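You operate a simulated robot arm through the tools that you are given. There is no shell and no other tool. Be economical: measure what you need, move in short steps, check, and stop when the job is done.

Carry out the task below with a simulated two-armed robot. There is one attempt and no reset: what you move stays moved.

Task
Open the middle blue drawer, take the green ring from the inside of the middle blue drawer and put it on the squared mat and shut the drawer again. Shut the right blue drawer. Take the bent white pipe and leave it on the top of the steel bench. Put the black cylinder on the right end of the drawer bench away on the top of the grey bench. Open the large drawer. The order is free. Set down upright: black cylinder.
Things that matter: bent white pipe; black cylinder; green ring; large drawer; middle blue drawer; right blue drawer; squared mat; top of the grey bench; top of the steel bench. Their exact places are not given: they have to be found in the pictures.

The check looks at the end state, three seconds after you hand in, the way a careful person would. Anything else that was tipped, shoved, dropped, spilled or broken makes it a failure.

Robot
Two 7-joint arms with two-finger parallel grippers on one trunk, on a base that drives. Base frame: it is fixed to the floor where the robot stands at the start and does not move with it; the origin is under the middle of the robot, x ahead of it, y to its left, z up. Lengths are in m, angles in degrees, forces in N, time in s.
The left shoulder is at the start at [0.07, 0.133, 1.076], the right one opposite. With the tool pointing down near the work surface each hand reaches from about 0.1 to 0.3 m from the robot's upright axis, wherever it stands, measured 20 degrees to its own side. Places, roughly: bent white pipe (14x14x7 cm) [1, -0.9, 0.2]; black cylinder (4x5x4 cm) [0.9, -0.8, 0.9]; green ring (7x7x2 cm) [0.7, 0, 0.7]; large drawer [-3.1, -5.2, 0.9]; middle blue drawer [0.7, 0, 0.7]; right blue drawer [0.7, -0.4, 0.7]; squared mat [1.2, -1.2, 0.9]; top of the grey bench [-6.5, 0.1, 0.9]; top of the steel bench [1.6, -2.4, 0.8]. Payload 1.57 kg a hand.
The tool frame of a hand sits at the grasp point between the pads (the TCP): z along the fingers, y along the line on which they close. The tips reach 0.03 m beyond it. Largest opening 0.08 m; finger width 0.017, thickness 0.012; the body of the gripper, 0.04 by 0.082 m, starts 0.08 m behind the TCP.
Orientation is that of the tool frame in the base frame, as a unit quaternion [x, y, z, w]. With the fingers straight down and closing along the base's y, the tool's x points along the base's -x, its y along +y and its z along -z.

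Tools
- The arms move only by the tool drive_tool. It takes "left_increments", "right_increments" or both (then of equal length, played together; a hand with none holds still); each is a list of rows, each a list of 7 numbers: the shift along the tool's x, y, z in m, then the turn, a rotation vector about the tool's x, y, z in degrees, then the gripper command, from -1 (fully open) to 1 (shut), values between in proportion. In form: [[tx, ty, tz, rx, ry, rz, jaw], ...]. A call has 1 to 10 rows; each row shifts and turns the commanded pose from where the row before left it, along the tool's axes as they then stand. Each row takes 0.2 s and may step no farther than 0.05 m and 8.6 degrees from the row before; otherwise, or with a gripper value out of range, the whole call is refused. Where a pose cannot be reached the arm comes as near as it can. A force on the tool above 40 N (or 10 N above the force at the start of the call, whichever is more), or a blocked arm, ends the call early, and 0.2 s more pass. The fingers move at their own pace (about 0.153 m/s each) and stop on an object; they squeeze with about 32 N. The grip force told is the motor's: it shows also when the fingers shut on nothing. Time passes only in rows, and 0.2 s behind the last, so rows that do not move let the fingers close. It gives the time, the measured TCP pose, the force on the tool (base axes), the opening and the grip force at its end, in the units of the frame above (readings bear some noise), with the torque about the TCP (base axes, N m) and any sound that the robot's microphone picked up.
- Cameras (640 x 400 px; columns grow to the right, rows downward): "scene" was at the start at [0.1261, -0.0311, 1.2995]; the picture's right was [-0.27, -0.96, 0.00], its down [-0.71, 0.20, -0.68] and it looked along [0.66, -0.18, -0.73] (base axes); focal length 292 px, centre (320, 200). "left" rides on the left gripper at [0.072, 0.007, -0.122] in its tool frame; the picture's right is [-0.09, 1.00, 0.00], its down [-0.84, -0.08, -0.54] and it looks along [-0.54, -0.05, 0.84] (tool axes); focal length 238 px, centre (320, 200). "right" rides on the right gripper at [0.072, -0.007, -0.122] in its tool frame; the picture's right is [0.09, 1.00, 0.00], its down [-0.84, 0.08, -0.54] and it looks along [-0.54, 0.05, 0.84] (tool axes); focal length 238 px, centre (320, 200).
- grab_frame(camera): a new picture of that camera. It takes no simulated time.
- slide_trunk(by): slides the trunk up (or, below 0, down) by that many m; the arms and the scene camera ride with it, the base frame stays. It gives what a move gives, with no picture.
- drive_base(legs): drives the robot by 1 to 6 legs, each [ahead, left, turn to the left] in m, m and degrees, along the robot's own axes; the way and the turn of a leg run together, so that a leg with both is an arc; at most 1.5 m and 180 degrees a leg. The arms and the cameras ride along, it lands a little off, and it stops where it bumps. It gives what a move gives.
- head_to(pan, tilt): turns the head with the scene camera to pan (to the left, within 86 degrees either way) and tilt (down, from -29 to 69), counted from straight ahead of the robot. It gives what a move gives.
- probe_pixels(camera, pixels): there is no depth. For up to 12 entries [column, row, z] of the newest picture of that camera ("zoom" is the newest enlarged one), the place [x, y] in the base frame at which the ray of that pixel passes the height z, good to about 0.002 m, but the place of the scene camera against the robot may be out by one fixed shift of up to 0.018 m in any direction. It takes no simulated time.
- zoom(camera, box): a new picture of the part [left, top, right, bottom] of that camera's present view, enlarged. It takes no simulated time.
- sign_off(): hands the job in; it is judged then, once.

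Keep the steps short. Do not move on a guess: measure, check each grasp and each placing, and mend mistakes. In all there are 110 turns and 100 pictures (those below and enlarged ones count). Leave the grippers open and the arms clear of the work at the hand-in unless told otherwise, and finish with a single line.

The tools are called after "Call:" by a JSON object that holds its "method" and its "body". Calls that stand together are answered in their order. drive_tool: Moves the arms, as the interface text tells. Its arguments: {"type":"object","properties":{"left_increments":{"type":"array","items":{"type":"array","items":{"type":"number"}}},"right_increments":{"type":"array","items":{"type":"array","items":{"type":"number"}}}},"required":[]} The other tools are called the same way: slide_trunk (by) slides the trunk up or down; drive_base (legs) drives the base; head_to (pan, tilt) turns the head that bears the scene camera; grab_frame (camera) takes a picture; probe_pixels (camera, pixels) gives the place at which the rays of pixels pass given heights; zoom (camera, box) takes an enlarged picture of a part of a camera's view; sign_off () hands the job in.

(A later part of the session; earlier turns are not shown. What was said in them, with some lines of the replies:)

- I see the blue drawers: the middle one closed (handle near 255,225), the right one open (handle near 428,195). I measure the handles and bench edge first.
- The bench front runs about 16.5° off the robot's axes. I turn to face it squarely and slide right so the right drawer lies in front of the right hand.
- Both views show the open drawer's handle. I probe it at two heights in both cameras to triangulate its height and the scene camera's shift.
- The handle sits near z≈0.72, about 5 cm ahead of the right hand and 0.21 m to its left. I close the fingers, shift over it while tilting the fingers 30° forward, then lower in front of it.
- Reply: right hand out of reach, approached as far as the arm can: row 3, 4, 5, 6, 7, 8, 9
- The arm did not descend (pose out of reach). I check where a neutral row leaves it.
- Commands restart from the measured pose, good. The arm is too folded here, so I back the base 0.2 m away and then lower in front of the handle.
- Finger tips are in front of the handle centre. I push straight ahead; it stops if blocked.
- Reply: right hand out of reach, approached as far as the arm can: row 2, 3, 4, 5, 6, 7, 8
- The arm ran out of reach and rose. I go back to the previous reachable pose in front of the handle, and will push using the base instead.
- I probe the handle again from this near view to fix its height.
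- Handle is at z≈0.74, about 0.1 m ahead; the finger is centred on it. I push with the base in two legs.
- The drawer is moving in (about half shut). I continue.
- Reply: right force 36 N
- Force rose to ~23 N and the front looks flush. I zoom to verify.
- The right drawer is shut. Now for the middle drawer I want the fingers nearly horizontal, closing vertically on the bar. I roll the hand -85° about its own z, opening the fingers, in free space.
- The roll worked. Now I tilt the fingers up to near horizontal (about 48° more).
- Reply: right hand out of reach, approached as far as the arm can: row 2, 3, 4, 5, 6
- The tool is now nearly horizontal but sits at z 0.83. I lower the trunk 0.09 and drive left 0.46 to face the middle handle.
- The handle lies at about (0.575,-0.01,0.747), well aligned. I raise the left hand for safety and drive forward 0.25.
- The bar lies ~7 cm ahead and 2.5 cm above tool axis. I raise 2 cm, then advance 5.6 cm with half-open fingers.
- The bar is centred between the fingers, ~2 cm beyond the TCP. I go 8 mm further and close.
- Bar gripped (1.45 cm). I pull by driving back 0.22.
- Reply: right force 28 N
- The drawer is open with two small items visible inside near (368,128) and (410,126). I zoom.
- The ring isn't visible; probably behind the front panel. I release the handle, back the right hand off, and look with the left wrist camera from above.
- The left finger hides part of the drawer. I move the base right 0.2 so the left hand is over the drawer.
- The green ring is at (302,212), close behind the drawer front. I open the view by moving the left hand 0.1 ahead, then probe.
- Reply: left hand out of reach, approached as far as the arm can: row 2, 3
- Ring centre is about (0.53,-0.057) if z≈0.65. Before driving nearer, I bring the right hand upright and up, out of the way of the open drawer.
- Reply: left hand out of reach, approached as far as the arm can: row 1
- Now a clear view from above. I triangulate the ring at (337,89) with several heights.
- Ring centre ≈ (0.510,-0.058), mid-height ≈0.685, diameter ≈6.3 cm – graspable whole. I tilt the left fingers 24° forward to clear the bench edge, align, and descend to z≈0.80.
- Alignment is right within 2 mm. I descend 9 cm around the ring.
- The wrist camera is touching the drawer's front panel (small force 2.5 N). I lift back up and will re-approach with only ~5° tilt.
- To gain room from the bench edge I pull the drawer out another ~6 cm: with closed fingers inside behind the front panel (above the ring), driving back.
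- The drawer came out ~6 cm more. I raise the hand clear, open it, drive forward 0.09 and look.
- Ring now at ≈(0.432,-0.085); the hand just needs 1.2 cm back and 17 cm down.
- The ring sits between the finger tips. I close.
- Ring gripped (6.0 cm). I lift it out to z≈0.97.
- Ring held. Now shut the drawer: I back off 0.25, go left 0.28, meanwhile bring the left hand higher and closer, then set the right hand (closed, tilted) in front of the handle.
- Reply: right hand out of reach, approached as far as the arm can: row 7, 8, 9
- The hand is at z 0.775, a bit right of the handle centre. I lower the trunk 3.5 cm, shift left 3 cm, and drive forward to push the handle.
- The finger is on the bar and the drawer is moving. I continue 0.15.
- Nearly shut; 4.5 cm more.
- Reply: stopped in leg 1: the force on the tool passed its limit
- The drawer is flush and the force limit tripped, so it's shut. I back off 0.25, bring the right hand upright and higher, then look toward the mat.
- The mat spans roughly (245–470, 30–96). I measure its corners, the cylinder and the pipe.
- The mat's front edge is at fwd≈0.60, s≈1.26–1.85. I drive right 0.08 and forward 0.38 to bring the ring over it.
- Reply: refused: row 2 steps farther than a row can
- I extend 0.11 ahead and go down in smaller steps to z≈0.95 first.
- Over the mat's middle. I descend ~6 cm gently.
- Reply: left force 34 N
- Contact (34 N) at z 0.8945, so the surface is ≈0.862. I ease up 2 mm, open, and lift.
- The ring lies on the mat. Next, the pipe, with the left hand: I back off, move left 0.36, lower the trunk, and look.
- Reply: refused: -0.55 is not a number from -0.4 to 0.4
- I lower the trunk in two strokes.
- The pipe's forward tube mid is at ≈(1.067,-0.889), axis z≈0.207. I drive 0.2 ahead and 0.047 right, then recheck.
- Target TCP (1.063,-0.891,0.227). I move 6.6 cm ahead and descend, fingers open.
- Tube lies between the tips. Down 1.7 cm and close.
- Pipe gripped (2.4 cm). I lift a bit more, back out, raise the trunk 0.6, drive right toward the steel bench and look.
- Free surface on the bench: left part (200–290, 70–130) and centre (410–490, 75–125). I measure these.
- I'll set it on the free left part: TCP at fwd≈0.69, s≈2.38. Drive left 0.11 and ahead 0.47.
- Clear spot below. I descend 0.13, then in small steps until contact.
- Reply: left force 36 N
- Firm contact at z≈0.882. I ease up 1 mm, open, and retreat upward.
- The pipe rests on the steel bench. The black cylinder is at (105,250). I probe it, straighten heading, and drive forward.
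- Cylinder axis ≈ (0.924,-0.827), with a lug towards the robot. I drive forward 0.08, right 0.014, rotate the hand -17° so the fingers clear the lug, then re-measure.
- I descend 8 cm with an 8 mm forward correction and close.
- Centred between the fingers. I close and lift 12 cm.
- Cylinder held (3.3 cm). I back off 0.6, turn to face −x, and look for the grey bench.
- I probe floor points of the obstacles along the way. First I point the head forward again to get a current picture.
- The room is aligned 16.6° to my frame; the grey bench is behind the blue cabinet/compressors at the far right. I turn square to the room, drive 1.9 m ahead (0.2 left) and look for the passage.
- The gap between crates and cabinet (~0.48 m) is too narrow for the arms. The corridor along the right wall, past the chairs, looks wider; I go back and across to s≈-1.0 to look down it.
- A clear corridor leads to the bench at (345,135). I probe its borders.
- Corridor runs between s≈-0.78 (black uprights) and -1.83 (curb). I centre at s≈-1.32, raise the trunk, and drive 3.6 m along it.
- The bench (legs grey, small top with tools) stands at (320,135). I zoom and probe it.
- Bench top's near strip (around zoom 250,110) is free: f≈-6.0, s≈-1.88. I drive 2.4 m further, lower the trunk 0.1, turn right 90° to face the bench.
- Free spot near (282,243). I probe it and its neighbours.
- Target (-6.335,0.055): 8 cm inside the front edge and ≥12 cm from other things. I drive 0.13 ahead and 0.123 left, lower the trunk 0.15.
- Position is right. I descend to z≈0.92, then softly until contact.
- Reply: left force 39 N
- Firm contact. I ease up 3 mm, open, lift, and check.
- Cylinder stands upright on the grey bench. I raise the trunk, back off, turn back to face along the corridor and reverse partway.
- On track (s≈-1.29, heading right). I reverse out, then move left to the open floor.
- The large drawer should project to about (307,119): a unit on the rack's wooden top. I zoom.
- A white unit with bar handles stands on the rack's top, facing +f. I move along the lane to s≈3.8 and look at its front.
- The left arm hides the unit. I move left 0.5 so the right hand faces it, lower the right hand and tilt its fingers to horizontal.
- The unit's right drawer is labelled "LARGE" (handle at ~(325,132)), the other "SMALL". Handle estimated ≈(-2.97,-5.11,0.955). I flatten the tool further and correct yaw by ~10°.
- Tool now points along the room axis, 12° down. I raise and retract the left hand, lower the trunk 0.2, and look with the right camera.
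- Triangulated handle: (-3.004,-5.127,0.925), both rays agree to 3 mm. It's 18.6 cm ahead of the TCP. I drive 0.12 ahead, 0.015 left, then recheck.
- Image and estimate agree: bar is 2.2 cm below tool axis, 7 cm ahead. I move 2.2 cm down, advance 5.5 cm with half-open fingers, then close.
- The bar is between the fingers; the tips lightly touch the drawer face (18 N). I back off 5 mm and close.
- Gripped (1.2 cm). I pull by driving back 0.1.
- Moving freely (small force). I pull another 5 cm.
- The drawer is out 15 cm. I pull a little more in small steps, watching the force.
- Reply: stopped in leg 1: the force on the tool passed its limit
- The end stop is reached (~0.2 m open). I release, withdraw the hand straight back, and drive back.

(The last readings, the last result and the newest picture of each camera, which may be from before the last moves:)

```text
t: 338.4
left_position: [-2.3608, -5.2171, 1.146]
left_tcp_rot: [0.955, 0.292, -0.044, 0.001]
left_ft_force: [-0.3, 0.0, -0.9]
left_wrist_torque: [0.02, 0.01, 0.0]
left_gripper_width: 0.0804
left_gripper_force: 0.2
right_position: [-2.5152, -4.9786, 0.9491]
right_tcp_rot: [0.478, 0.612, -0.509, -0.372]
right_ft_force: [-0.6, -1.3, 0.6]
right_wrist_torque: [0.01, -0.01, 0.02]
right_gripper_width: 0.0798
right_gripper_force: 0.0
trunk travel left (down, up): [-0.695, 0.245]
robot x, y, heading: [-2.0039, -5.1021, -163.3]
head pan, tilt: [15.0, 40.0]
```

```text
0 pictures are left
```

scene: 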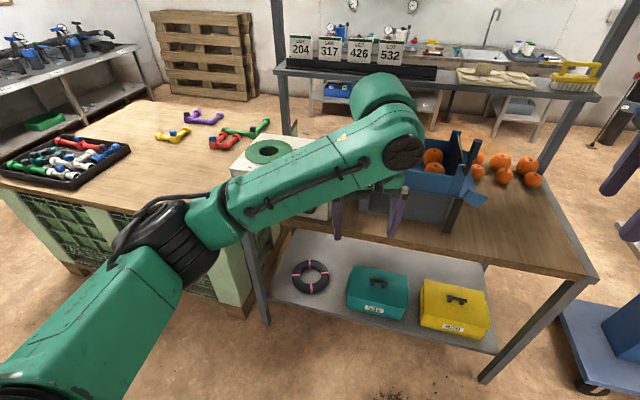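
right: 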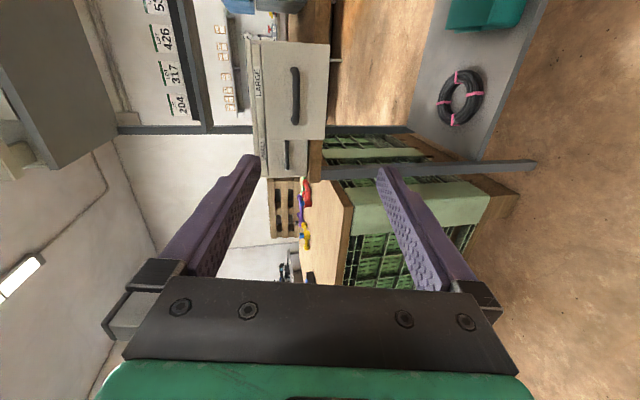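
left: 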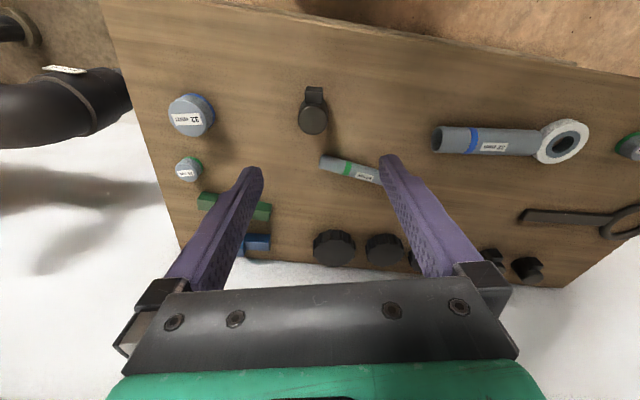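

The large drawer stands well ahead of the small one, so it is open. Both grippers are open and the arms are clear, so I hand in.

Call:
{"method": "sign_off", "body": {}}

```text
The job is handed in.
```

Everything asked for is done and handed in: green ring on the squared mat, middle and right blue drawers shut, white pipe on the steel bench, black cylinder upright on the grey bench, large drawer open to its stop.
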